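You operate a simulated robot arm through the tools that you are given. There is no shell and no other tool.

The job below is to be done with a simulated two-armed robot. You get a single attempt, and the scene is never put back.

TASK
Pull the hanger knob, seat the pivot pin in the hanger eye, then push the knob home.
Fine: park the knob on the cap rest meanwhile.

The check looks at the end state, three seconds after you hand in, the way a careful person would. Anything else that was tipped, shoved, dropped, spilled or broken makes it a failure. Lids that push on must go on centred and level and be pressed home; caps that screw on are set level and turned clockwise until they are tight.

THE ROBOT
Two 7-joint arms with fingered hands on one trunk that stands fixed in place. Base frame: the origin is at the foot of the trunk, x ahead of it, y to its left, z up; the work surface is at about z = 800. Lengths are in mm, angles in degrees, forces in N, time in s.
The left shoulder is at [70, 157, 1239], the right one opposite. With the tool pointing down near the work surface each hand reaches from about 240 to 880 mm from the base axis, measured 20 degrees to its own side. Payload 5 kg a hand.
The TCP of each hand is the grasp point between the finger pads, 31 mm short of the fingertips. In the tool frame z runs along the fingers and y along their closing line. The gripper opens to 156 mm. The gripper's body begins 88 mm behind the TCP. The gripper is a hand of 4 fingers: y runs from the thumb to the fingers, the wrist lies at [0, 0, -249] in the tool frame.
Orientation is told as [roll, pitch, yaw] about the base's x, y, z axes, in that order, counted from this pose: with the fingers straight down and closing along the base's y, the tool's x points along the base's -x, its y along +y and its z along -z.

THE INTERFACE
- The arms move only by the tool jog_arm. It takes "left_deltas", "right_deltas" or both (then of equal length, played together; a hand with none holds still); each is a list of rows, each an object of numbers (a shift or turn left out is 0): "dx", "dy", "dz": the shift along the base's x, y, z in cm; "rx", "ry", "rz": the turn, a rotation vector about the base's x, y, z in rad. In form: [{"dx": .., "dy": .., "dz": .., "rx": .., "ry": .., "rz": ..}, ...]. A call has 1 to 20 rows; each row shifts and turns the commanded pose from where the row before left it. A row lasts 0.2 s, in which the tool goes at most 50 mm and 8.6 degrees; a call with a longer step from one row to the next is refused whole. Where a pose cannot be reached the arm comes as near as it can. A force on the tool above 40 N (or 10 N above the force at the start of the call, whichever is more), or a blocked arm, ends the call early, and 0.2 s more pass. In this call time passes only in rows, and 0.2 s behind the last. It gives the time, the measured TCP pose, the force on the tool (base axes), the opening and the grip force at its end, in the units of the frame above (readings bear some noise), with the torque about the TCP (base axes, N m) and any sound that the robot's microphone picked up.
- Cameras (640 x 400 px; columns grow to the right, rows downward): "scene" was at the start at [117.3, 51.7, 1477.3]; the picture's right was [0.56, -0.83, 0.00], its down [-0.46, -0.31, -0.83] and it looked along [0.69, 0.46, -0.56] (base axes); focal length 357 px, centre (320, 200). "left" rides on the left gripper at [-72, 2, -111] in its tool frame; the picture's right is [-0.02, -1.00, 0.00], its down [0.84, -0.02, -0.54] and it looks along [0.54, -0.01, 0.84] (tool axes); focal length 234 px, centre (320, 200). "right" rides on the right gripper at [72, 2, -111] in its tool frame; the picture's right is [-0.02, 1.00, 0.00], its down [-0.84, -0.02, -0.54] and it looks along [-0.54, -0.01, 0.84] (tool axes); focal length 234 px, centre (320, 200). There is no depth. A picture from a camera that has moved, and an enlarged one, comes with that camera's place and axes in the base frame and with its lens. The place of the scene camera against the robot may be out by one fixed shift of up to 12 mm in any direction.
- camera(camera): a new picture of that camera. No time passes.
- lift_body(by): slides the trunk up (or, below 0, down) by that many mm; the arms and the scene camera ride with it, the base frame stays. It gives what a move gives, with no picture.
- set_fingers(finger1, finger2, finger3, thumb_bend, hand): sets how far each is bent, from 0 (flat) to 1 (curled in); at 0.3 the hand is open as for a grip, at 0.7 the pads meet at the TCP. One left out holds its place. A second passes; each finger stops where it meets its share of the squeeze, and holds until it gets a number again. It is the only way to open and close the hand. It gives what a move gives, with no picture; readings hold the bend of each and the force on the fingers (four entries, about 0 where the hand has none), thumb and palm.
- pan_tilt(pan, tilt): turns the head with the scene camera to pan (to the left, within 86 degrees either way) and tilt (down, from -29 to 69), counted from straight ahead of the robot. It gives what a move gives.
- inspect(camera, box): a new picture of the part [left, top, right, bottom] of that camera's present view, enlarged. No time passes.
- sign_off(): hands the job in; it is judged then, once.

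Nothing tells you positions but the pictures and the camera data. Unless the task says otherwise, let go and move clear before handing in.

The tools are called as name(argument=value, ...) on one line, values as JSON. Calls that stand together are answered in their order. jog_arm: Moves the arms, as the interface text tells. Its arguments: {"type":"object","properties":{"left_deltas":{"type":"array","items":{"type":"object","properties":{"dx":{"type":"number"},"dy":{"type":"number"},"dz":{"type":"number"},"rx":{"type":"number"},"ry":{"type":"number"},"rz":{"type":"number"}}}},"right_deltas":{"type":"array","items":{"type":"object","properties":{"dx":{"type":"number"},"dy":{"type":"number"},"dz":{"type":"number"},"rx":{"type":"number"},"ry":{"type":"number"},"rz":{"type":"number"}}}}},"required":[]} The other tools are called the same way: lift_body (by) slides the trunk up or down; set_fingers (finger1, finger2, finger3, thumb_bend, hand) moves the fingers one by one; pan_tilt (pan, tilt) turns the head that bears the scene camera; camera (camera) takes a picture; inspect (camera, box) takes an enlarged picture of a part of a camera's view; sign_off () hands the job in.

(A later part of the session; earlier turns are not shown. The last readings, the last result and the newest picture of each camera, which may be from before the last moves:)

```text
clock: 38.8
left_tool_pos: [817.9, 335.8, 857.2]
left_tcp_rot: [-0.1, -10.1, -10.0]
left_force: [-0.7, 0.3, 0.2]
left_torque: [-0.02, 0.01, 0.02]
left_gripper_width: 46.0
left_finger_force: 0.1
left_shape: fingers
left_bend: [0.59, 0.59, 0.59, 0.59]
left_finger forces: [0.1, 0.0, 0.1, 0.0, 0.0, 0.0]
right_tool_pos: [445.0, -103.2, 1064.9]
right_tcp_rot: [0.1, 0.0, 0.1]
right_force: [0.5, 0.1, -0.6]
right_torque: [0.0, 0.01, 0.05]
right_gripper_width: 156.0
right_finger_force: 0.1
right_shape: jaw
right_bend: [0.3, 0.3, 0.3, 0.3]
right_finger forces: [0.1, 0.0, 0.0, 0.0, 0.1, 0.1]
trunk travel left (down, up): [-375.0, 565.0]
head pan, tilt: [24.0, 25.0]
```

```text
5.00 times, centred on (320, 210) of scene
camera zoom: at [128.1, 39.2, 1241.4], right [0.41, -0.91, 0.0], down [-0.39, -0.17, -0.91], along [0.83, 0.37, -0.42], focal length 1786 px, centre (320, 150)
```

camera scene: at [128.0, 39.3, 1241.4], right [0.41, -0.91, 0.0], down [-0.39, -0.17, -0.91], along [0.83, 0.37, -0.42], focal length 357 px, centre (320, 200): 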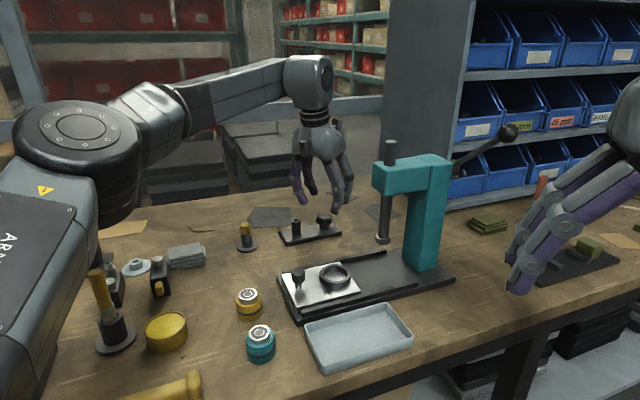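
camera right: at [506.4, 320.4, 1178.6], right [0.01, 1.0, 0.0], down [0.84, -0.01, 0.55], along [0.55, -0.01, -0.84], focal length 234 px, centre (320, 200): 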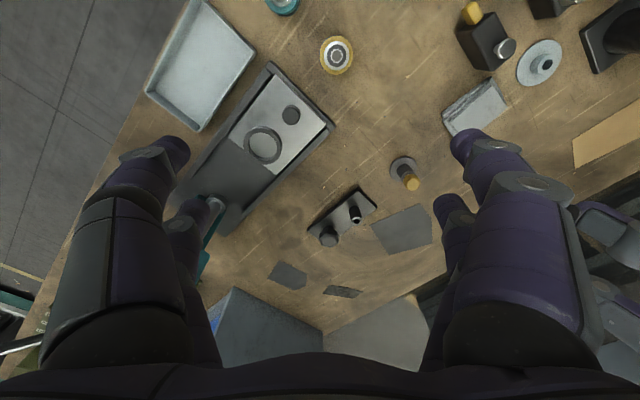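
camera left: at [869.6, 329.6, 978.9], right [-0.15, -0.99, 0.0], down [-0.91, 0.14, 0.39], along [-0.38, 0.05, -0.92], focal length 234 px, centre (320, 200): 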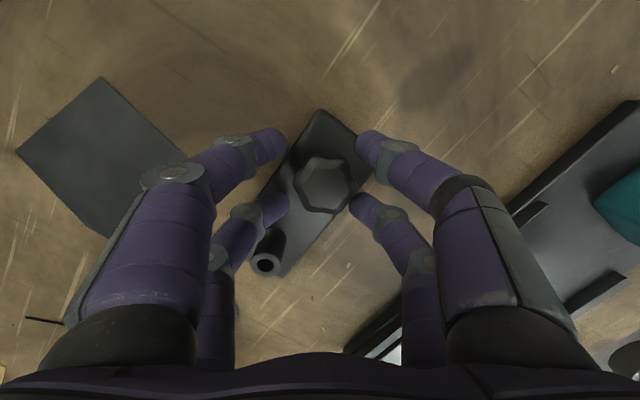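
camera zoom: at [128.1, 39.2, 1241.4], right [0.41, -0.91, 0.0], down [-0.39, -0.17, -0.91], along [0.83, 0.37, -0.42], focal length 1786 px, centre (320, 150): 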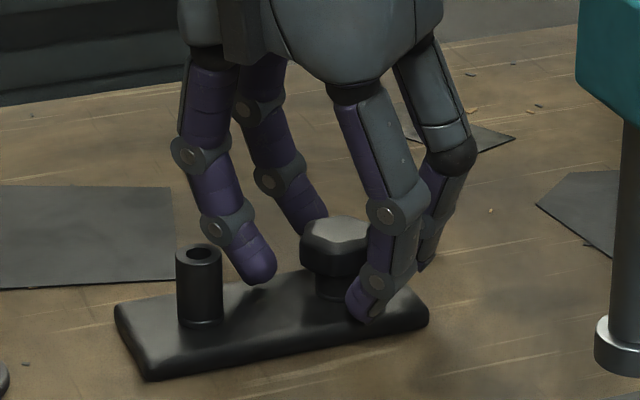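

The knob sits about 3 mm toward -y of the hand centre and the tips are a bit low on its head. I'll shift -3 mm in y and raise 4.5 mm so the tips meet the head at mid-height, then squeeze.

jog_arm(left_deltas=[{"dy": -0.25, "dz": 0.25}, {"dz": 0.2}])

set_fingers(hand="left", finger1=0.63, finger2=0.63, finger3=0.63, thumb_bend=0.63)

inspect(camera="left", box=[250, 110, 390, 280])

```text
clock: 39.4
left_tool_pos: [817.6, 334.0, 860.4]
left_tcp_rot: [0.1, -10.2, -10.0]
left_force: [0.3, 0.5, -0.2]
left_torque: [0.04, 0.03, -0.01]
left_gripper_width: 46.1
left_finger_force: 0.1
left_shape: fingers
left_bend: [0.59, 0.59, 0.59, 0.59]
left_finger forces: [0.0, 0.0, 0.1, 0.0, 0.0, 0.0]
right_tool_pos: [445.7, -104.7, 1065.4]
right_tcp_rot: [0.0, 0.0, 0.0]
right_force: [-0.4, -0.2, -0.1]
right_torque: [0.02, 0.04, 0.03]
right_gripper_width: 155.9
right_finger_force: 0.1
right_shape: jaw
right_bend: [0.3, 0.3, 0.3, 0.3]
right_finger forces: [0.0, 0.1, 0.1, 0.1, 0.0, 0.0]
trunk travel left (down, up): [-375.0, 565.0]
head pan, tilt: [24.0, 25.0]
```

```text
clock: 40.4
left_tool_pos: [817.3, 332.5, 860.1]
left_tcp_rot: [0.0, -10.1, -10.0]
left_force: [0.2, 0.4, -0.2]
left_torque: [0.01, -0.01, 0.0]
left_gripper_width: 30.4
left_finger_force: 0.0
left_shape: fingers
left_bend: [0.63, 0.63, 0.63, 0.63]
left_finger forces: [0.1, 0.0, 0.1, 0.0, 0.1, 0.0]
right_tool_pos: [444.8, -103.4, 1064.6]
right_tcp_rot: [0.1, 0.0, -0.1]
right_force: [0.4, -0.2, -0.8]
right_torque: [-0.02, 0.02, 0.03]
right_gripper_width: 156.0
right_finger_force: 0.2
right_shape: jaw
right_bend: [0.3, 0.3, 0.3, 0.3]
right_finger forces: [0.0, 0.0, 0.0, 0.0, 0.1, 0.0]
trunk travel left (down, up): [-375.0, 565.0]
head pan, tilt: [24.0, 25.0]
```

```text
2.35 times, centred on (320, 195) of left
camera zoom: at [868.7, 326.2, 983.7], right [-0.15, -0.99, 0.0], down [-0.91, 0.14, 0.39], along [-0.38, 0.05, -0.92], focal length 551 px, centre (320, 212)
```

zoom: 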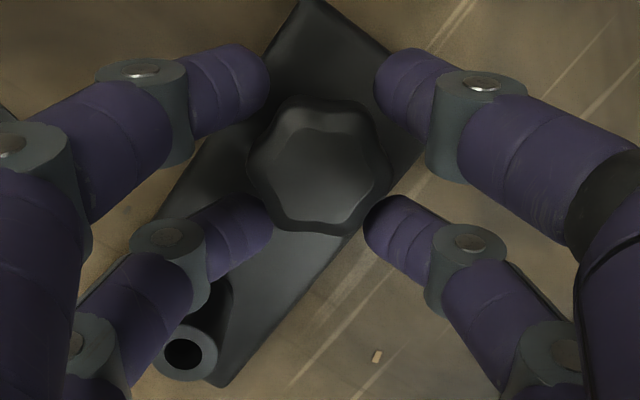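

set_fingers(hand="left", finger1=0.67, finger2=0.67, finger3=0.67, thumb_bend=0.67)

inspect(camera="left", box=[250, 110, 390, 280])

inspect(camera="scene", box=[270, 170, 370, 250])

```text
clock: 41.4
left_tool_pos: [817.2, 333.4, 860.7]
left_tcp_rot: [0.0, -10.1, -10.0]
left_force: [-0.5, 0.3, -0.3]
left_torque: [0.03, 0.0, 0.02]
left_gripper_width: 15.9
left_finger_force: 0.1
left_shape: fingers
left_bend: [0.67, 0.67, 0.66, 0.67]
left_finger forces: [0.1, 0.1, 0.4, 0.0, 0.0, 0.1]
right_tool_pos: [446.2, -103.7, 1065.5]
right_tcp_rot: [0.1, 0.0, 0.0]
right_force: [-0.2, 1.1, -0.1]
right_torque: [-0.03, 0.0, -0.01]
right_gripper_width: 156.0
right_finger_force: 0.0
right_shape: jaw
right_bend: [0.3, 0.3, 0.3, 0.3]
right_finger forces: [0.0, 0.0, 0.0, 0.0, 0.1, 0.1]
trunk travel left (down, up): [-375.0, 565.0]
head pan, tilt: [24.0, 25.0]
```

```text
2.35 times, centred on (320, 195) of left
camera zoom: at [868.6, 326.2, 983.7], right [-0.15, -0.99, 0.0], down [-0.91, 0.14, 0.39], along [-0.38, 0.05, -0.92], focal length 551 px, centre (320, 212)
```

zoom: 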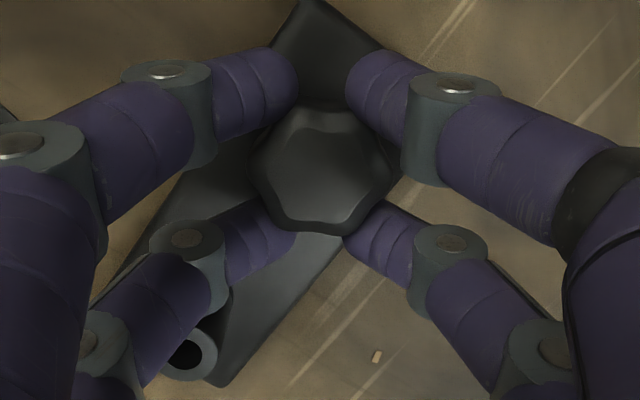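

```text
5.00 times, centred on (320, 210) of scene
camera zoom: at [128.1, 39.2, 1241.4], right [0.41, -0.91, 0.0], down [-0.39, -0.17, -0.91], along [0.83, 0.37, -0.42], focal length 1786 px, centre (320, 150)
```

zoom: 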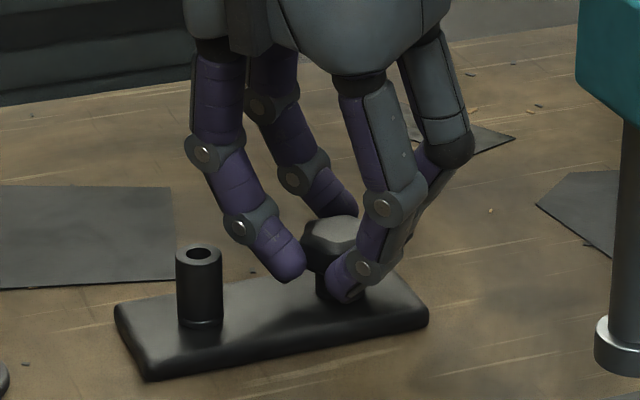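

set_fingers(hand="left", finger1=0.72, finger2=0.72, finger3=0.72, thumb_bend=0.72)

inspect(camera="left", box=[250, 110, 390, 280])

inspect(camera="scene", box=[270, 170, 370, 250])

```text
clock: 42.4
left_tool_pos: [816.4, 334.6, 860.6]
left_tcp_rot: [0.0, -10.1, -10.0]
left_force: [-1.3, -2.4, -3.9]
left_torque: [-0.02, 0.05, -0.06]
left_gripper_width: 6.1
left_finger_force: 8.2
left_shape: fingers
left_bend: [0.71, 0.68, 0.68, 0.69]
left_finger forces: [3.2, 4.2, 4.6, 0.0, 3.8, 0.1]
right_tool_pos: [446.3, -103.9, 1065.3]
right_tcp_rot: [0.1, 0.0, 0.1]
right_force: [0.2, -0.1, -0.4]
right_torque: [0.0, 0.0, 0.05]
right_gripper_width: 156.0
right_finger_force: 0.0
right_shape: jaw
right_bend: [0.3, 0.3, 0.3, 0.3]
right_finger forces: [0.0, 0.1, 0.0, 0.0, 0.1, 0.1]
trunk travel left (down, up): [-375.0, 565.0]
head pan, tilt: [24.0, 25.0]
```

```text
2.35 times, centred on (320, 195) of left
camera zoom: at [868.8, 326.1, 983.0], right [-0.15, -0.99, 0.0], down [-0.91, 0.14, 0.39], along [-0.39, 0.05, -0.92], focal length 551 px, centre (320, 212)
```

zoom: 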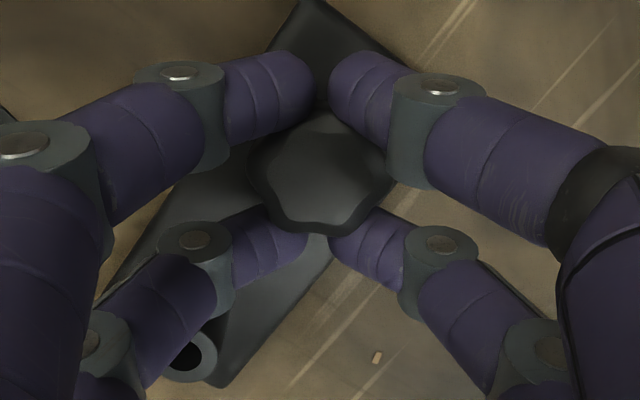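

```text
5.00 times, centred on (320, 210) of scene
camera zoom: at [128.4, 39.3, 1241.4], right [0.41, -0.91, 0.0], down [-0.39, -0.17, -0.91], along [0.83, 0.37, -0.42], focal length 1786 px, centre (320, 150)
```

zoom: 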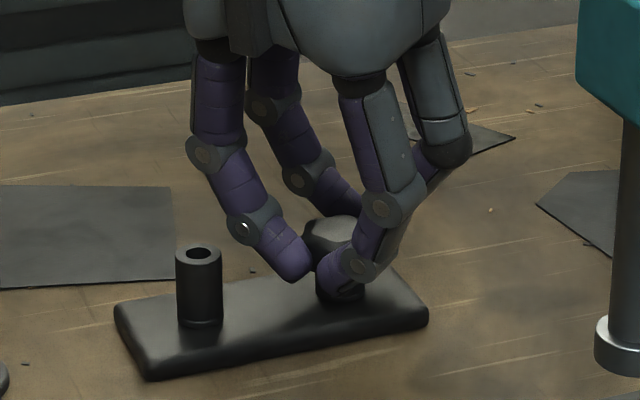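

All four fingers now grip the knob at about 4 N each. I'll squeeze a bit more, then pull straight up slowly.

set_fingers(hand="left", finger1=0.8, finger2=0.8, finger3=0.8, thumb_bend=0.8)

jog_arm(left_deltas=[{"dz": 0.2}, {"dz": 0.2}, {"dz": 0.2}])

inspect(camera="scene", box=[270, 170, 370, 250])

inspect(camera="left", box=[250, 110, 390, 280])

```text
clock: 43.4
left_tool_pos: [817.6, 332.9, 862.1]
left_tcp_rot: [0.0, -10.2, -10.0]
left_force: [-1.6, -0.4, 0.5]
left_torque: [-0.01, -0.03, 0.01]
left_gripper_width: 0.6
left_finger_force: 23.7
left_shape: fingers
left_bend: [0.73, 0.71, 0.72, 0.74]
left_finger forces: [12.3, 14.6, 6.7, 0.0, 14.2, 0.0]
right_tool_pos: [446.2, -103.6, 1065.1]
right_tcp_rot: [0.0, 0.1, 0.0]
right_force: [0.4, -0.8, 0.1]
right_torque: [0.0, -0.02, -0.04]
right_gripper_width: 155.8
right_finger_force: 0.0
right_shape: jaw
right_bend: [0.3, 0.3, 0.3, 0.3]
right_finger forces: [0.1, 0.0, 0.0, 0.0, 0.0, 0.0]
trunk travel left (down, up): [-375.0, 565.0]
head pan, tilt: [24.0, 25.0]
heard: snap
```

```text
clock: 44.2
left_tool_pos: [817.8, 334.2, 867.7]
left_tcp_rot: [0.0, -10.1, -9.9]
left_force: [-0.6, -0.1, 0.1]
left_torque: [0.01, 0.03, 0.04]
left_gripper_width: 0.6
left_finger_force: 23.9
left_shape: fingers
left_bend: [0.73, 0.71, 0.72, 0.74]
left_finger forces: [12.4, 14.5, 6.4, 0.0, 14.4, 0.0]
right_tool_pos: [446.6, -103.3, 1066.2]
right_tcp_rot: [0.0, 0.0, 0.1]
right_force: [-0.7, -0.3, 0.7]
right_torque: [0.01, -0.02, -0.01]
right_gripper_width: 155.8
right_finger_force: 0.1
right_shape: jaw
right_bend: [0.3, 0.3, 0.3, 0.3]
right_finger forces: [0.1, 0.1, 0.0, 0.0, 0.0, 0.0]
trunk travel left (down, up): [-375.0, 565.0]
head pan, tilt: [24.0, 25.0]
```

```text
5.00 times, centred on (320, 210) of scene
camera zoom: at [128.1, 39.2, 1241.5], right [0.41, -0.91, 0.0], down [-0.39, -0.17, -0.91], along [0.83, 0.37, -0.42], focal length 1786 px, centre (320, 150)
```

zoom: 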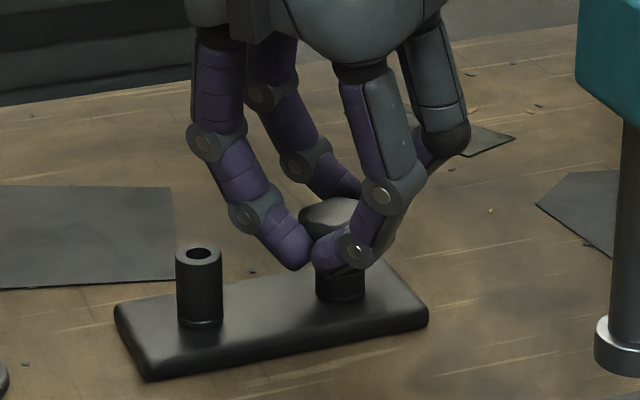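

```text
2.35 times, centred on (320, 195) of left
camera zoom: at [869.2, 326.2, 989.2], right [-0.15, -0.99, 0.0], down [-0.91, 0.14, 0.39], along [-0.38, 0.05, -0.92], focal length 551 px, centre (320, 212)
```

zoom: 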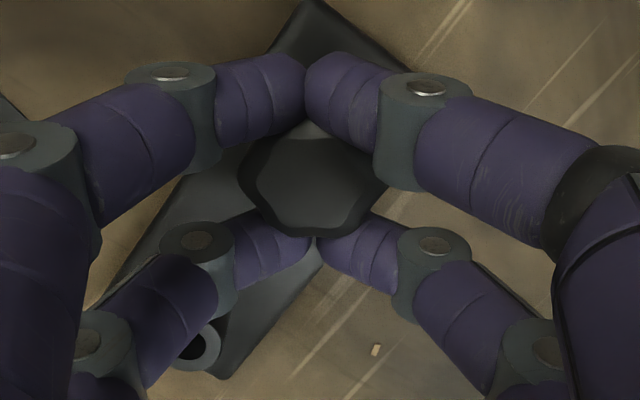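

A "snap" came while squeezing: the knob has popped loose, and a collar stays on the plate. I'll lift gently another 30 mm and look at the knob and at what it was covering.

jog_arm(left_deltas=[{"dz": 0.5}, {"dz": 0.7}, {"dz": 1.0}, {"dz": 1.0}, {"dz": 0.8}])

inspect(camera="scene", box=[260, 140, 380, 260])

inspect(camera="left", box=[220, 60, 420, 300])

```text
clock: 45.4
left_tool_pos: [817.7, 333.8, 906.2]
left_tcp_rot: [0.0, -10.1, -10.0]
left_force: [-0.4, 0.1, -1.0]
left_torque: [0.0, 0.0, 0.01]
left_gripper_width: 0.8
left_finger_force: 24.4
left_shape: fingers
left_bend: [0.73, 0.71, 0.72, 0.74]
left_finger forces: [12.7, 14.4, 6.7, 0.0, 14.7, 0.0]
right_tool_pos: [446.0, -102.9, 1065.3]
right_tcp_rot: [0.1, 0.0, 0.0]
right_force: [0.2, -0.7, -0.4]
right_torque: [0.01, 0.02, 0.0]
right_gripper_width: 156.0
right_finger_force: 0.0
right_shape: jaw
right_bend: [0.3, 0.3, 0.3, 0.3]
right_finger forces: [0.0, 0.0, 0.1, 0.0, 0.1, 0.1]
trunk travel left (down, up): [-375.0, 565.0]
head pan, tilt: [24.0, 25.0]
```

```text
3.33 times, centred on (320, 200) of scene
camera zoom: at [128.0, 39.2, 1241.4], right [0.41, -0.91, 0.0], down [-0.39, -0.17, -0.91], along [0.83, 0.37, -0.42], focal length 1190 px, centre (320, 200)
```

zoom: 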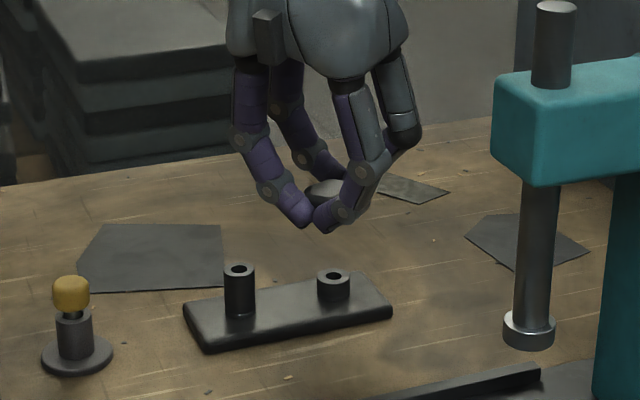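

```text
1.67 times, centred on (320, 180) of left
camera zoom: at [868.7, 326.7, 1030.1], right [-0.15, -0.99, 0.0], down [-0.91, 0.14, 0.39], along [-0.38, 0.05, -0.92], focal length 390 px, centre (320, 233)
```

zoom: 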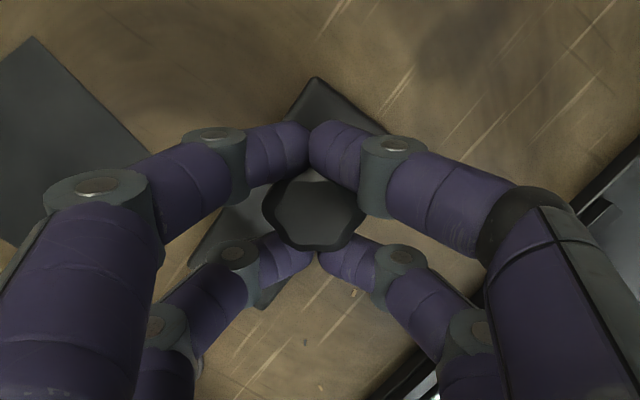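

Now it's clear: the knob is a plug that sat in a short boss, and the tall tube is the hanger eye. I'll check how the knob sits in the fingers (tilt and stem) before moving it to the cap rest.

inspect(camera="scene", box=[300, 180, 350, 215])

inspect(camera="left", box=[280, 140, 360, 230])

inspect(camera="scene", box=[270, 210, 350, 260])

```text
11.43 times, centred on (325, 198) of scene
camera zoom: at [128.0, 39.2, 1241.4], right [0.41, -0.91, 0.0], down [-0.39, -0.17, -0.91], along [0.83, 0.37, -0.42], focal length 4082 px, centre (263, 229)
```

zoom: 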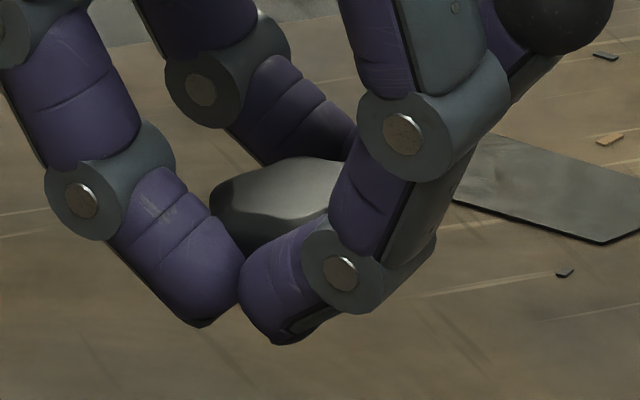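

```text
4.44 times, centred on (320, 185) of left
camera zoom: at [868.7, 326.7, 1030.1], right [-0.15, -0.99, 0.0], down [-0.91, 0.14, 0.39], along [-0.38, 0.05, -0.92], focal length 1041 px, centre (320, 267)
```

zoom: 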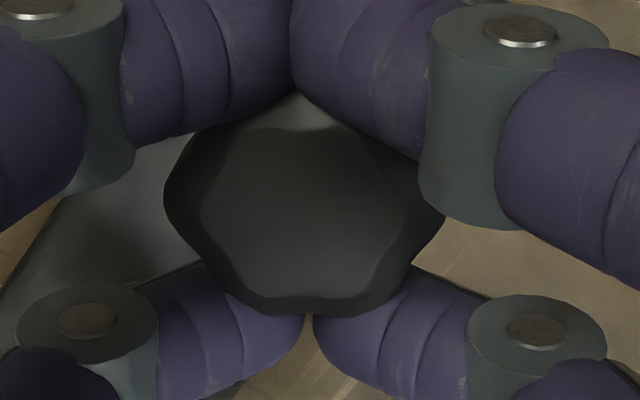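

```text
8.00 times, centred on (310, 235) of scene
camera zoom: at [128.0, 39.2, 1241.4], right [0.41, -0.91, 0.0], down [-0.39, -0.17, -0.91], along [0.83, 0.37, -0.42], focal length 2857 px, centre (400, -80)
```

zoom: 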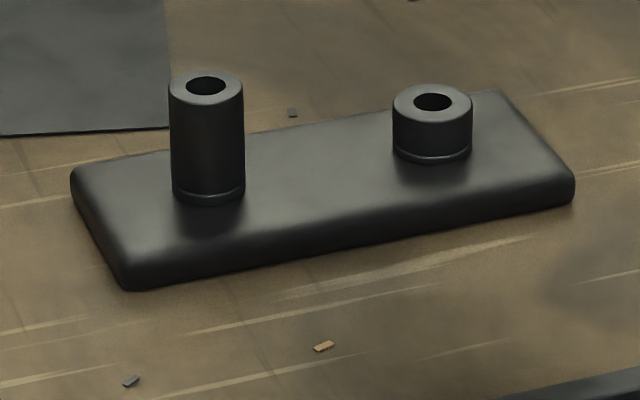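

The knob may be slightly tilted in the fingers, so I need a good side view of it. I'll carry it up and back toward the robot, clear of everything, and look again.

jog_arm(left_deltas=[{"dz": 3.0}, {"dx": -3.0, "dy": 1.5, "dz": 2.0}, {"dx": -4.0, "dy": 2.0}, {"dx": -4.0, "dy": 2.0}, {"dx": -4.0, "dy": 2.0}, {"dx": -3.0, "dy": 2.0}])

pan_tilt(pan=38, tilt=25)

camera(camera="scene")

```text
clock: 46.8
left_tool_pos: [634.4, 427.1, 952.7]
left_tcp_rot: [-0.1, -10.3, -10.2]
left_force: [-0.3, 0.1, -1.0]
left_torque: [-0.01, 0.01, 0.01]
left_gripper_width: 0.5
left_finger_force: 24.0
left_shape: fingers
left_bend: [0.73, 0.71, 0.72, 0.74]
left_finger forces: [12.6, 13.7, 6.9, 0.0, 14.8, 0.0]
right_tool_pos: [445.5, -102.7, 1066.4]
right_tcp_rot: [-0.2, 0.0, 0.0]
right_force: [-0.3, 0.0, 0.7]
right_torque: [-0.04, -0.02, -0.04]
right_gripper_width: 155.9
right_finger_force: 0.0
right_shape: jaw
right_bend: [0.3, 0.3, 0.3, 0.3]
right_finger forces: [0.1, 0.0, 0.1, 0.0, 0.0, 0.0]
trunk travel left (down, up): [-375.0, 565.0]
head pan, tilt: [24.0, 25.0]
```

```text
clock: 47.6
left_tool_pos: [635.9, 426.4, 953.9]
left_tcp_rot: [0.0, -10.1, -10.1]
left_force: [-0.2, 0.7, -0.8]
left_torque: [0.0, -0.02, -0.01]
left_gripper_width: 0.4
left_finger_force: 24.3
left_shape: fingers
left_bend: [0.73, 0.71, 0.72, 0.74]
left_finger forces: [12.8, 13.8, 6.9, 0.1, 14.8, 0.0]
right_tool_pos: [444.8, -104.2, 1065.3]
right_tcp_rot: [0.0, 0.0, 0.0]
right_force: [0.4, 0.2, 0.4]
right_torque: [0.0, -0.01, -0.02]
right_gripper_width: 155.9
right_finger_force: 0.0
right_shape: jaw
right_bend: [0.3, 0.3, 0.3, 0.3]
right_finger forces: [0.1, 0.0, 0.0, 0.1, 0.0, 0.1]
trunk travel left (down, up): [-375.0, 565.0]
head pan, tilt: [38.0, 25.0]
```

```text
taken
camera scene: at [116.5, 58.4, 1241.4], right [0.62, -0.79, 0.0], down [-0.33, -0.26, -0.91], along [0.71, 0.56, -0.42], focal length 357 px, centre (320, 200)
```

scene: 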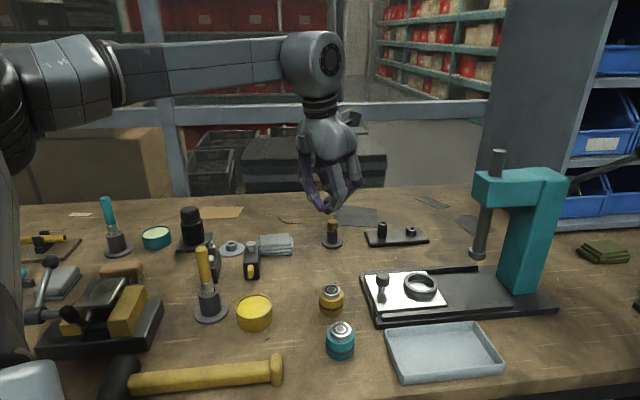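

jog_arm(left_deltas=[{"rz": -0.131}, {"rz": -0.131}, {"rz": -0.131}, {"rz": -0.131}, {"rz": -0.131}, {"rz": -0.131}])

inspect(camera="scene", box=[290, 120, 370, 220])

inspect(camera="scene", box=[315, 180, 350, 215])

```text
clock: 49.0
left_tool_pos: [637.5, 428.9, 955.5]
left_tcp_rot: [0.0, -10.1, -55.2]
left_force: [-0.6, 0.1, 0.4]
left_torque: [0.04, 0.0, 0.0]
left_gripper_width: 0.6
left_finger_force: 24.6
left_shape: fingers
left_bend: [0.73, 0.71, 0.72, 0.74]
left_finger forces: [12.7, 14.0, 6.9, 0.1, 14.8, 0.1]
right_tool_pos: [445.7, -103.9, 1065.2]
right_tcp_rot: [0.0, -0.1, 0.0]
right_force: [0.3, 0.8, 0.1]
right_torque: [0.01, 0.02, -0.02]
right_gripper_width: 155.7
right_finger_force: 0.1
right_shape: jaw
right_bend: [0.3, 0.3, 0.3, 0.3]
right_finger forces: [0.0, 0.0, 0.0, 0.0, 0.0, 0.0]
trunk travel left (down, up): [-375.0, 565.0]
head pan, tilt: [38.0, 25.0]
```

```text
4.00 times, centred on (330, 170) of scene
camera zoom: at [116.6, 58.6, 1241.4], right [0.62, -0.79, 0.0], down [-0.33, -0.26, -0.91], along [0.71, 0.56, -0.42], focal length 1429 px, centre (280, 320)
```

zoom: 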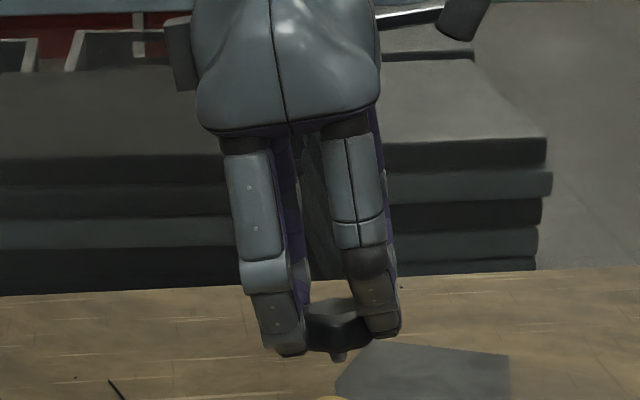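

```text
11.43 times, centred on (332, 198) of scene
camera zoom: at [116.6, 58.6, 1241.4], right [0.62, -0.79, 0.0], down [-0.33, -0.26, -0.91], along [0.71, 0.56, -0.42], focal length 4082 px, centre (177, 229)
```

zoom: 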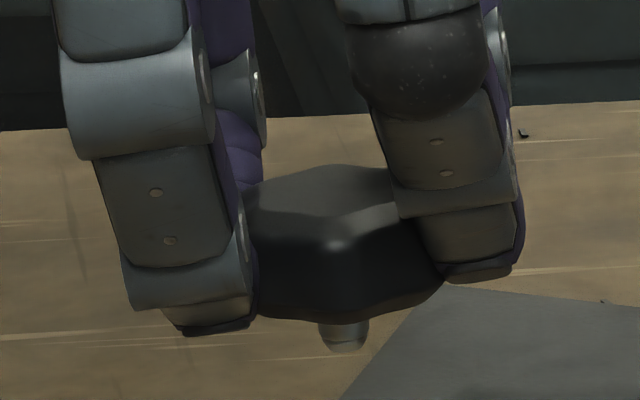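

The knob's stem is visible and its axis follows the hand's axis, since the squeeze aligned it. So standing the hand upright should make the knob level. I'll remove the 10° lean and check.

jog_arm(left_deltas=[{"rx": 0.0724, "ry": 0.0503}, {"rx": 0.0724, "ry": 0.0503}])

inspect(camera="scene", box=[290, 120, 370, 220])

inspect(camera="scene", box=[315, 180, 350, 215])

inspect(camera="left", box=[280, 140, 360, 230])

```text
clock: 49.6
left_tool_pos: [637.6, 428.3, 956.0]
left_tcp_rot: [0.1, 0.0, -55.1]
left_force: [0.7, -0.1, 1.2]
left_torque: [-0.03, 0.0, 0.0]
left_gripper_width: 0.2
left_finger_force: 24.5
left_shape: fingers
left_bend: [0.73, 0.71, 0.72, 0.74]
left_finger forces: [12.9, 13.9, 7.2, 0.0, 15.1, 0.0]
right_tool_pos: [444.9, -104.6, 1065.2]
right_tcp_rot: [0.1, 0.0, 0.0]
right_force: [-0.2, -0.9, 0.6]
right_torque: [0.03, -0.04, 0.0]
right_gripper_width: 155.6
right_finger_force: 0.1
right_shape: jaw
right_bend: [0.3, 0.3, 0.3, 0.3]
right_finger forces: [0.0, 0.1, 0.0, 0.0, 0.0, 0.0]
trunk travel left (down, up): [-375.0, 565.0]
head pan, tilt: [38.0, 25.0]
```

```text
4.00 times, centred on (330, 170) of scene
camera zoom: at [116.7, 58.1, 1241.4], right [0.62, -0.79, 0.0], down [-0.33, -0.26, -0.91], along [0.71, 0.56, -0.42], focal length 1429 px, centre (280, 320)
```

zoom: 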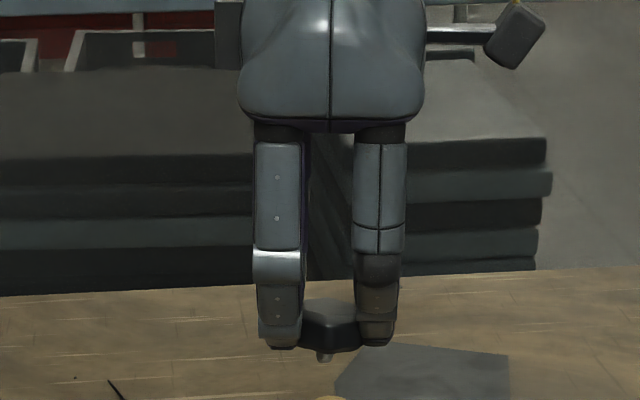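

```text
11.43 times, centred on (332, 198) of scene
camera zoom: at [116.7, 58.1, 1241.4], right [0.62, -0.79, 0.0], down [-0.33, -0.26, -0.91], along [0.71, 0.56, -0.42], focal length 4082 px, centre (177, 229)
```

zoom: 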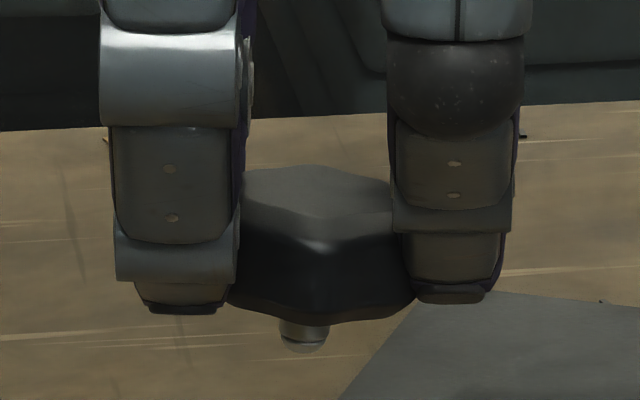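

```text
4.44 times, centred on (320, 185) of left
camera zoom: at [680.8, 370.6, 1068.3], right [-0.81, -0.59, 0.0], down [-0.5, 0.68, 0.55], along [-0.32, 0.44, -0.84], focal length 1041 px, centre (320, 267)
```

zoom: 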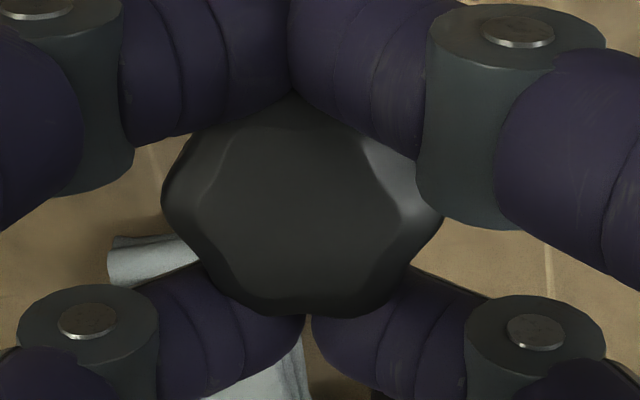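

The knob now looks close to level from this side, with a stem about 9 mm across and 13 mm long. I'll zoom hard on the stem to judge the tilt and centring before I go to the cap rest.

inspect(camera="scene", box=[319, 194, 345, 216])

jog_arm(left_deltas=[{"rz": 0.145}, {"rz": 0.145}, {"rz": 0.145}, {"rz": 0.145}, {"rz": 0.145}, {"rz": 0.145}])

inspect(camera="scene", box=[310, 185, 350, 220])

```text
16.00 times, centred on (332, 205) of scene
camera zoom: at [116.7, 58.1, 1241.4], right [0.62, -0.79, 0.0], down [-0.33, -0.26, -0.91], along [0.71, 0.56, -0.42], focal length 5714 px, centre (128, 120)
```

zoom: 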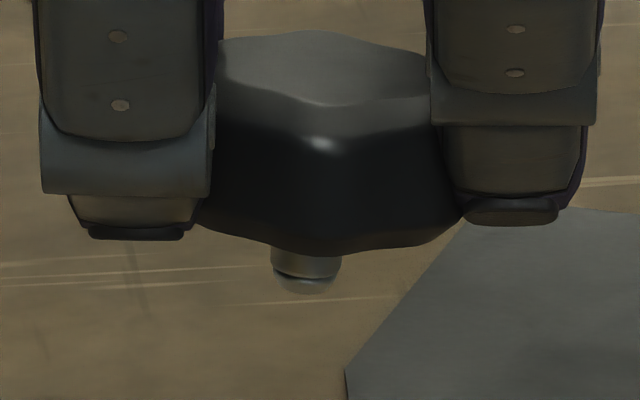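

```text
clock: 51.0
left_tool_pos: [636.5, 428.1, 956.5]
left_tcp_rot: [-0.1, 0.0, -5.1]
left_force: [0.1, -0.5, -0.5]
left_torque: [0.0, 0.02, 0.02]
left_gripper_width: 0.1
left_finger_force: 24.7
left_shape: fingers
left_bend: [0.73, 0.71, 0.72, 0.74]
left_finger forces: [13.1, 13.9, 7.2, 0.1, 15.1, 0.0]
right_tool_pos: [444.3, -104.8, 1063.7]
right_tcp_rot: [0.0, 0.1, 0.0]
right_force: [-1.0, 0.2, 1.3]
right_torque: [0.02, 0.0, 0.0]
right_gripper_width: 155.6
right_finger_force: 0.1
right_shape: jaw
right_bend: [0.3, 0.3, 0.3, 0.3]
right_finger forces: [0.0, 0.0, 0.1, 0.1, 0.0, 0.0]
trunk travel left (down, up): [-375.0, 565.0]
head pan, tilt: [38.0, 25.0]
```

```text
11.43 times, centred on (330, 202) of scene
camera zoom: at [116.5, 58.3, 1241.5], right [0.62, -0.79, 0.0], down [-0.33, -0.26, -0.91], along [0.71, 0.56, -0.42], focal length 4082 px, centre (206, 171)
```

zoom: 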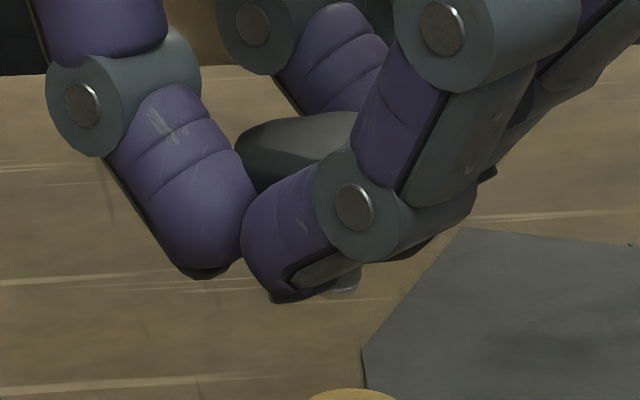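

The knob is roughly level, with the stem tip about 5 mm off the hand axis. Next I'll turn to yaw +45° (best finger clearance around the cap rest) and move near it for a precise look.

jog_arm(left_deltas=[{"dx": -1.1, "dy": 1.9, "rz": 0.125}, {"dx": -1.1, "dy": 1.9, "rz": 0.125}, {"dx": -1.1, "dy": 1.9, "rz": 0.125}, {"dx": -1.1, "dy": 1.9, "rz": 0.125}, {"dx": -1.1, "dy": 1.9, "rz": 0.125}, {"dx": -1.1, "dy": 1.9, "rz": 0.125}, {"dx": -1.1, "dy": 1.9, "rz": 0.125}])

camera(camera="left")

pan_tilt(pan=52, tilt=32)

camera(camera="scene")

```text
clock: 52.6
left_tool_pos: [560.2, 563.4, 956.1]
left_tcp_rot: [0.0, 0.0, 45.0]
left_force: [-0.7, 0.1, 0.0]
left_torque: [-0.01, -0.03, 0.0]
left_gripper_width: 0.3
left_finger_force: 24.8
left_shape: fingers
left_bend: [0.73, 0.71, 0.72, 0.74]
left_finger forces: [13.1, 14.0, 7.3, 0.1, 15.2, 0.0]
right_tool_pos: [444.8, -103.8, 1065.2]
right_tcp_rot: [0.0, 0.0, 0.0]
right_force: [0.3, -0.6, 1.2]
right_torque: [-0.01, -0.01, -0.02]
right_gripper_width: 155.7
right_finger_force: 0.1
right_shape: jaw
right_bend: [0.3, 0.3, 0.3, 0.3]
right_finger forces: [0.0, 0.0, 0.0, 0.0, 0.0, 0.0]
trunk travel left (down, up): [-375.0, 565.0]
head pan, tilt: [38.0, 25.0]
```

```text
taken
camera left: at [611.1, 614.8, 1068.5], right [0.72, -0.69, 0.0], down [-0.58, -0.61, 0.54], along [-0.38, -0.39, -0.84], focal length 234 px, centre (320, 200)
```

left: 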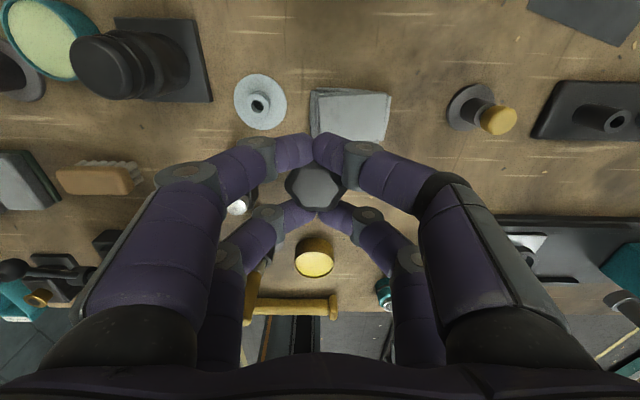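

```text
clock: 53.4
left_tool_pos: [561.9, 561.6, 957.6]
left_tcp_rot: [0.0, 0.0, 44.7]
left_force: [-0.1, 0.3, 0.0]
left_torque: [0.01, 0.01, 0.0]
left_gripper_width: 0.3
left_finger_force: 24.7
left_shape: fingers
left_bend: [0.73, 0.71, 0.72, 0.74]
left_finger forces: [13.2, 14.0, 7.1, 0.1, 15.2, 0.0]
right_tool_pos: [445.1, -104.7, 1065.4]
right_tcp_rot: [0.0, 0.0, 0.0]
right_force: [-0.4, 0.2, -0.5]
right_torque: [-0.03, 0.02, 0.01]
right_gripper_width: 156.0
right_finger_force: 0.1
right_shape: jaw
right_bend: [0.3, 0.3, 0.3, 0.3]
right_finger forces: [0.1, 0.0, 0.0, 0.0, 0.1, 0.1]
trunk travel left (down, up): [-375.0, 565.0]
head pan, tilt: [52.0, 32.0]
```

```text
taken
camera scene: at [99.1, 72.3, 1230.4], right [0.79, -0.62, 0.0], down [-0.33, -0.42, -0.85], along [0.52, 0.67, -0.53], focal length 357 px, centre (320, 200)
```

scene: 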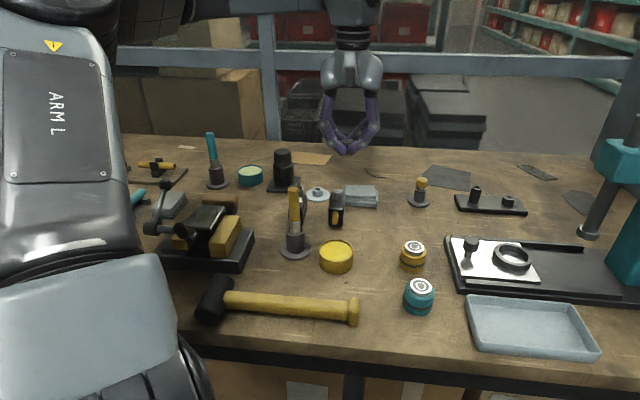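

inspect(camera="left", box=[220, 60, 300, 140])

inspect(camera="scene", box=[270, 110, 400, 240])

inspect(camera="left", box=[280, 150, 350, 230])

```text
5.00 times, centred on (260, 100) of left
camera zoom: at [611.7, 613.8, 1068.9], right [0.72, -0.69, 0.0], down [-0.58, -0.61, 0.54], along [-0.38, -0.39, -0.84], focal length 1171 px, centre (620, 700)
```

zoom: 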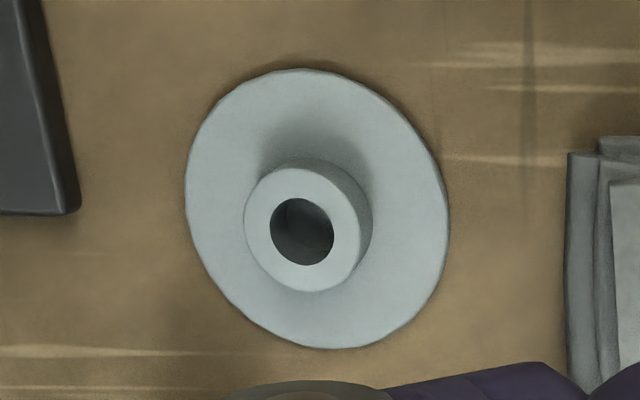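

```text
3.08 times, centred on (335, 175) of scene
camera zoom: at [99.1, 72.3, 1230.4], right [0.79, -0.62, 0.0], down [-0.33, -0.42, -0.85], along [0.52, 0.67, -0.53], focal length 1099 px, centre (274, 277)
```

zoom: 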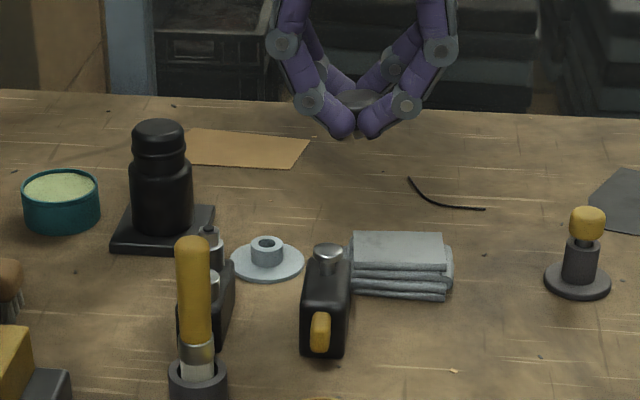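

```text
5.00 times, centred on (315, 190) of left
camera zoom: at [611.7, 613.8, 1068.9], right [0.72, -0.69, 0.0], down [-0.58, -0.61, 0.54], along [-0.38, -0.39, -0.84], focal length 1171 px, centre (345, 250)
```

zoom: 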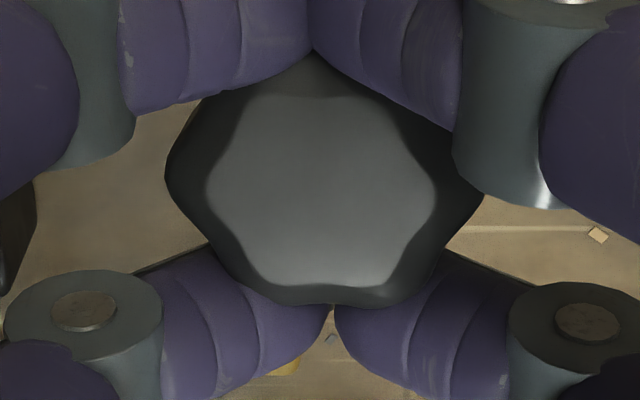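

inspect(camera="scene", box=[325, 125, 365, 160])

camera(camera="right")

```text
11.43 times, centred on (345, 142) of scene
camera zoom: at [99.1, 72.3, 1230.4], right [0.79, -0.62, 0.0], down [-0.33, -0.42, -0.85], along [0.52, 0.67, -0.53], focal length 4082 px, centre (34, 857)
```

zoom: 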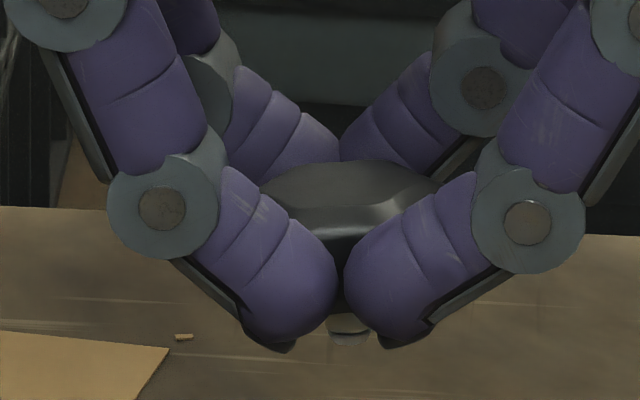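

```text
taken
camera right: at [373.2, -101.7, 1175.5], right [0.02, 1.0, 0.0], down [0.84, -0.02, 0.54], along [0.54, -0.01, -0.84], focal length 234 px, centre (320, 200)
```

right: 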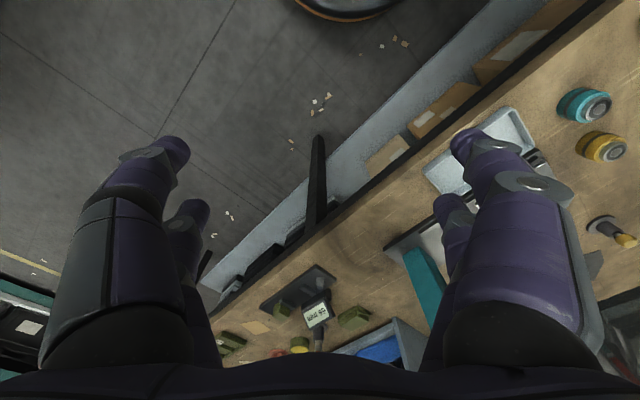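

inspect(camera="scene", box=[300, 175, 340, 205])

inspect(camera="scene", box=[400, 168, 440, 210])

inspect(camera="scene", box=[450, 175, 530, 225])

```text
13.33 times, centred on (320, 190) of scene
camera zoom: at [99.1, 72.3, 1230.4], right [0.79, -0.62, 0.0], down [-0.33, -0.42, -0.85], along [0.52, 0.67, -0.53], focal length 4762 px, centre (320, 333)
```

zoom: 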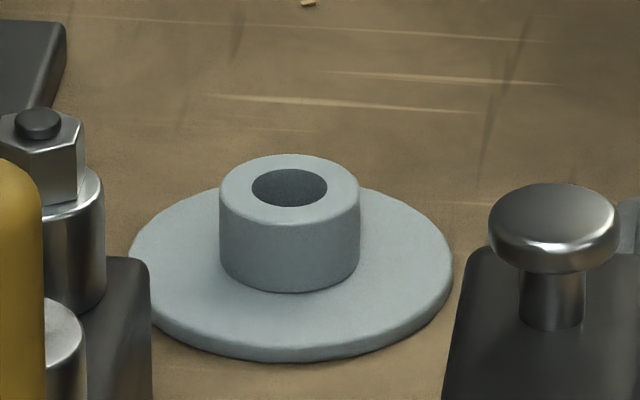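

```text
9.52 times, centred on (420, 189) of scene
camera zoom: at [99.1, 72.3, 1230.4], right [0.79, -0.62, 0.0], down [-0.33, -0.42, -0.85], along [0.52, 0.67, -0.53], focal length 3401 px, centre (-632, 305)
```

zoom: 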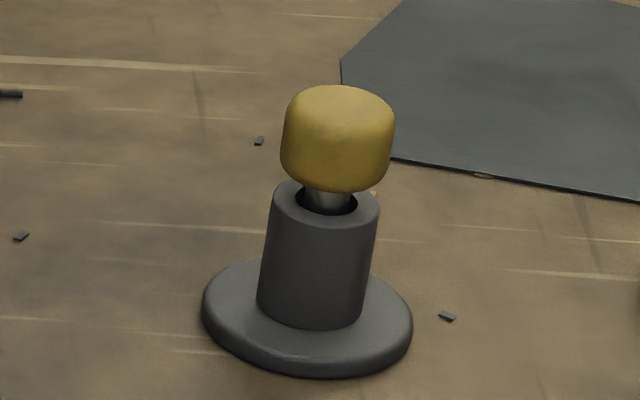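

```text
8.00 times, centred on (490, 200) of scene
camera zoom: at [99.1, 72.3, 1230.4], right [0.79, -0.62, 0.0], down [-0.33, -0.42, -0.85], along [0.52, 0.67, -0.53], focal length 2857 px, centre (-1040, 200)
```

zoom: 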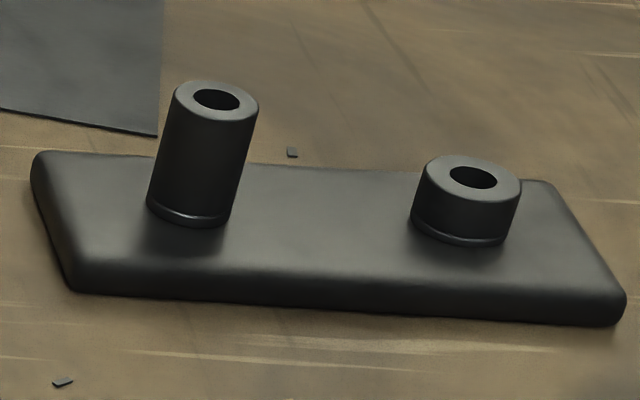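

The wrist and scene estimates of the cap-rest hole differ by a few mm, so I'll move the hand so the rest sits on the wrist camera's centre line for a better fix.

jog_arm(left_deltas=[{"dx": -2.3, "dy": 2.2}, {"dx": -2.3, "dy": 2.2}])

camera(camera="left")

inspect(camera="left", box=[280, 60, 360, 140])

inspect(camera="scene", box=[290, 120, 350, 210])

```text
clock: 54.0
left_tool_pos: [515.5, 607.1, 956.6]
left_tcp_rot: [0.1, 0.0, 44.7]
left_force: [-0.2, 0.2, 0.8]
left_torque: [0.01, -0.01, -0.01]
left_gripper_width: 0.2
left_finger_force: 24.6
left_shape: fingers
left_bend: [0.73, 0.71, 0.72, 0.74]
left_finger forces: [13.1, 14.1, 7.1, 0.0, 15.3, 0.0]
right_tool_pos: [445.3, -103.6, 1065.5]
right_tcp_rot: [-0.1, 0.0, 0.1]
right_force: [-0.1, -0.3, 1.6]
right_torque: [0.0, 0.02, -0.01]
right_gripper_width: 155.8
right_finger_force: 0.0
right_shape: jaw
right_bend: [0.3, 0.3, 0.3, 0.3]
right_finger forces: [0.1, 0.0, 0.1, 0.0, 0.1, 0.1]
trunk travel left (down, up): [-375.0, 565.0]
head pan, tilt: [52.0, 32.0]
```

```text
taken
camera left: at [566.3, 658.9, 1068.8], right [0.72, -0.69, 0.0], down [-0.58, -0.61, 0.54], along [-0.38, -0.39, -0.84], focal length 234 px, centre (320, 200)
```

left: 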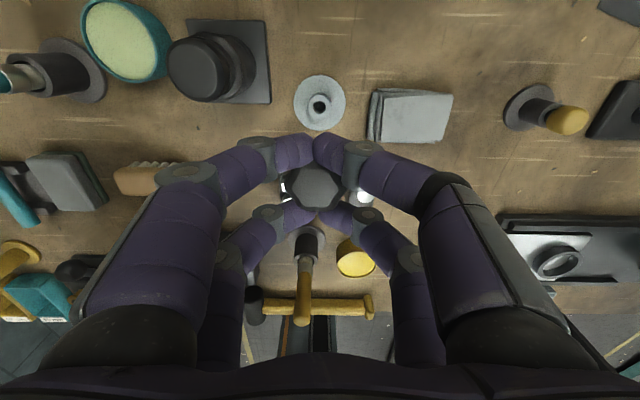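

```text
5.00 times, centred on (320, 100) of left
camera zoom: at [566.3, 658.9, 1068.8], right [0.72, -0.69, 0.0], down [-0.58, -0.61, 0.54], along [-0.38, -0.39, -0.84], focal length 1171 px, centre (320, 700)
```

zoom: 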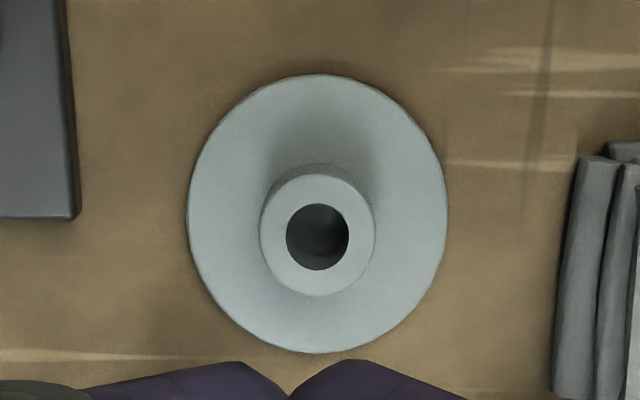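

```text
4.44 times, centred on (320, 165) of scene
camera zoom: at [98.6, 72.9, 1230.4], right [0.79, -0.62, 0.0], down [-0.33, -0.42, -0.85], along [0.52, 0.67, -0.53], focal length 1587 px, centre (320, 356)
```

zoom: 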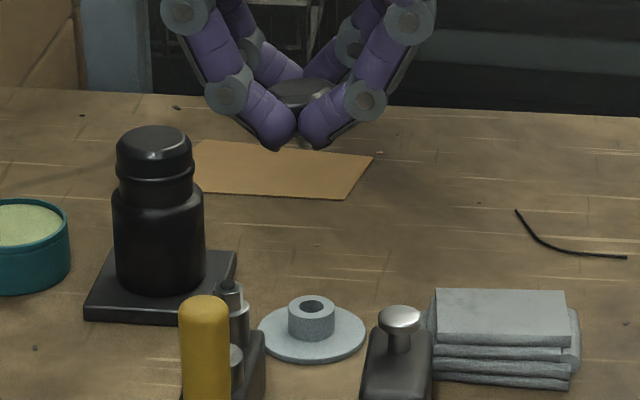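

The hole relative to the hand is now well measured. I'll move over it so the stem is above the hole, stop about 20 mm short, and compare in both cameras.

jog_arm(left_deltas=[{"dx": 1.0, "dy": 0.85}, {"dx": 0.98, "dy": 0.85, "dz": -2.0}, {"dz": -2.5}, {"dz": -2.0}])

inspect(camera="scene", box=[295, 155, 345, 205])

camera(camera="left")

```text
clock: 55.0
left_tool_pos: [535.7, 624.5, 893.2]
left_tcp_rot: [0.0, 0.0, 44.9]
left_force: [-0.1, 0.3, -1.0]
left_torque: [0.0, -0.02, 0.03]
left_gripper_width: 0.1
left_finger_force: 25.1
left_shape: fingers
left_bend: [0.73, 0.71, 0.72, 0.74]
left_finger forces: [13.3, 14.1, 7.3, 0.0, 15.5, 0.1]
right_tool_pos: [445.9, -103.7, 1064.0]
right_tcp_rot: [-0.1, 0.0, 0.0]
right_force: [0.0, 0.6, 0.2]
right_torque: [0.01, 0.03, 0.03]
right_gripper_width: 155.6
right_finger_force: 0.1
right_shape: jaw
right_bend: [0.3, 0.3, 0.3, 0.3]
right_finger forces: [0.0, 0.0, 0.1, 0.0, 0.0, 0.0]
trunk travel left (down, up): [-375.0, 565.0]
head pan, tilt: [52.0, 32.0]
```

```text
8.00 times, centred on (320, 180) of scene
camera zoom: at [99.3, 72.9, 1230.3], right [0.79, -0.62, 0.0], down [-0.33, -0.42, -0.85], along [0.52, 0.67, -0.53], focal length 2857 px, centre (320, 360)
```

zoom: 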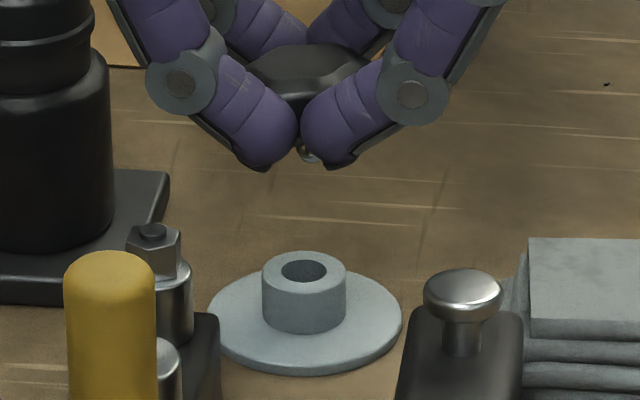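

```text
taken
camera left: at [586.4, 676.8, 1003.9], right [0.72, -0.69, 0.0], down [-0.58, -0.61, 0.54], along [-0.38, -0.39, -0.84], focal length 234 px, centre (320, 200)
```

left: 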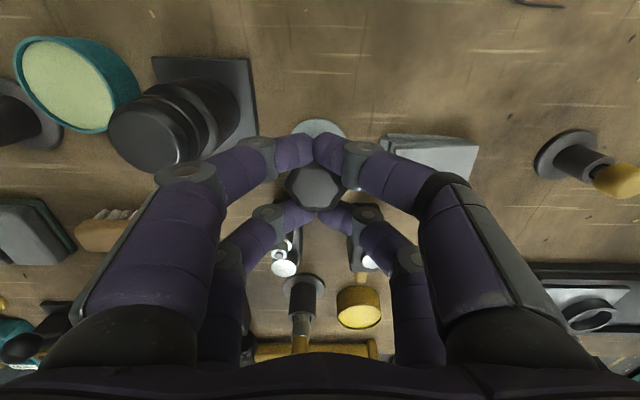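

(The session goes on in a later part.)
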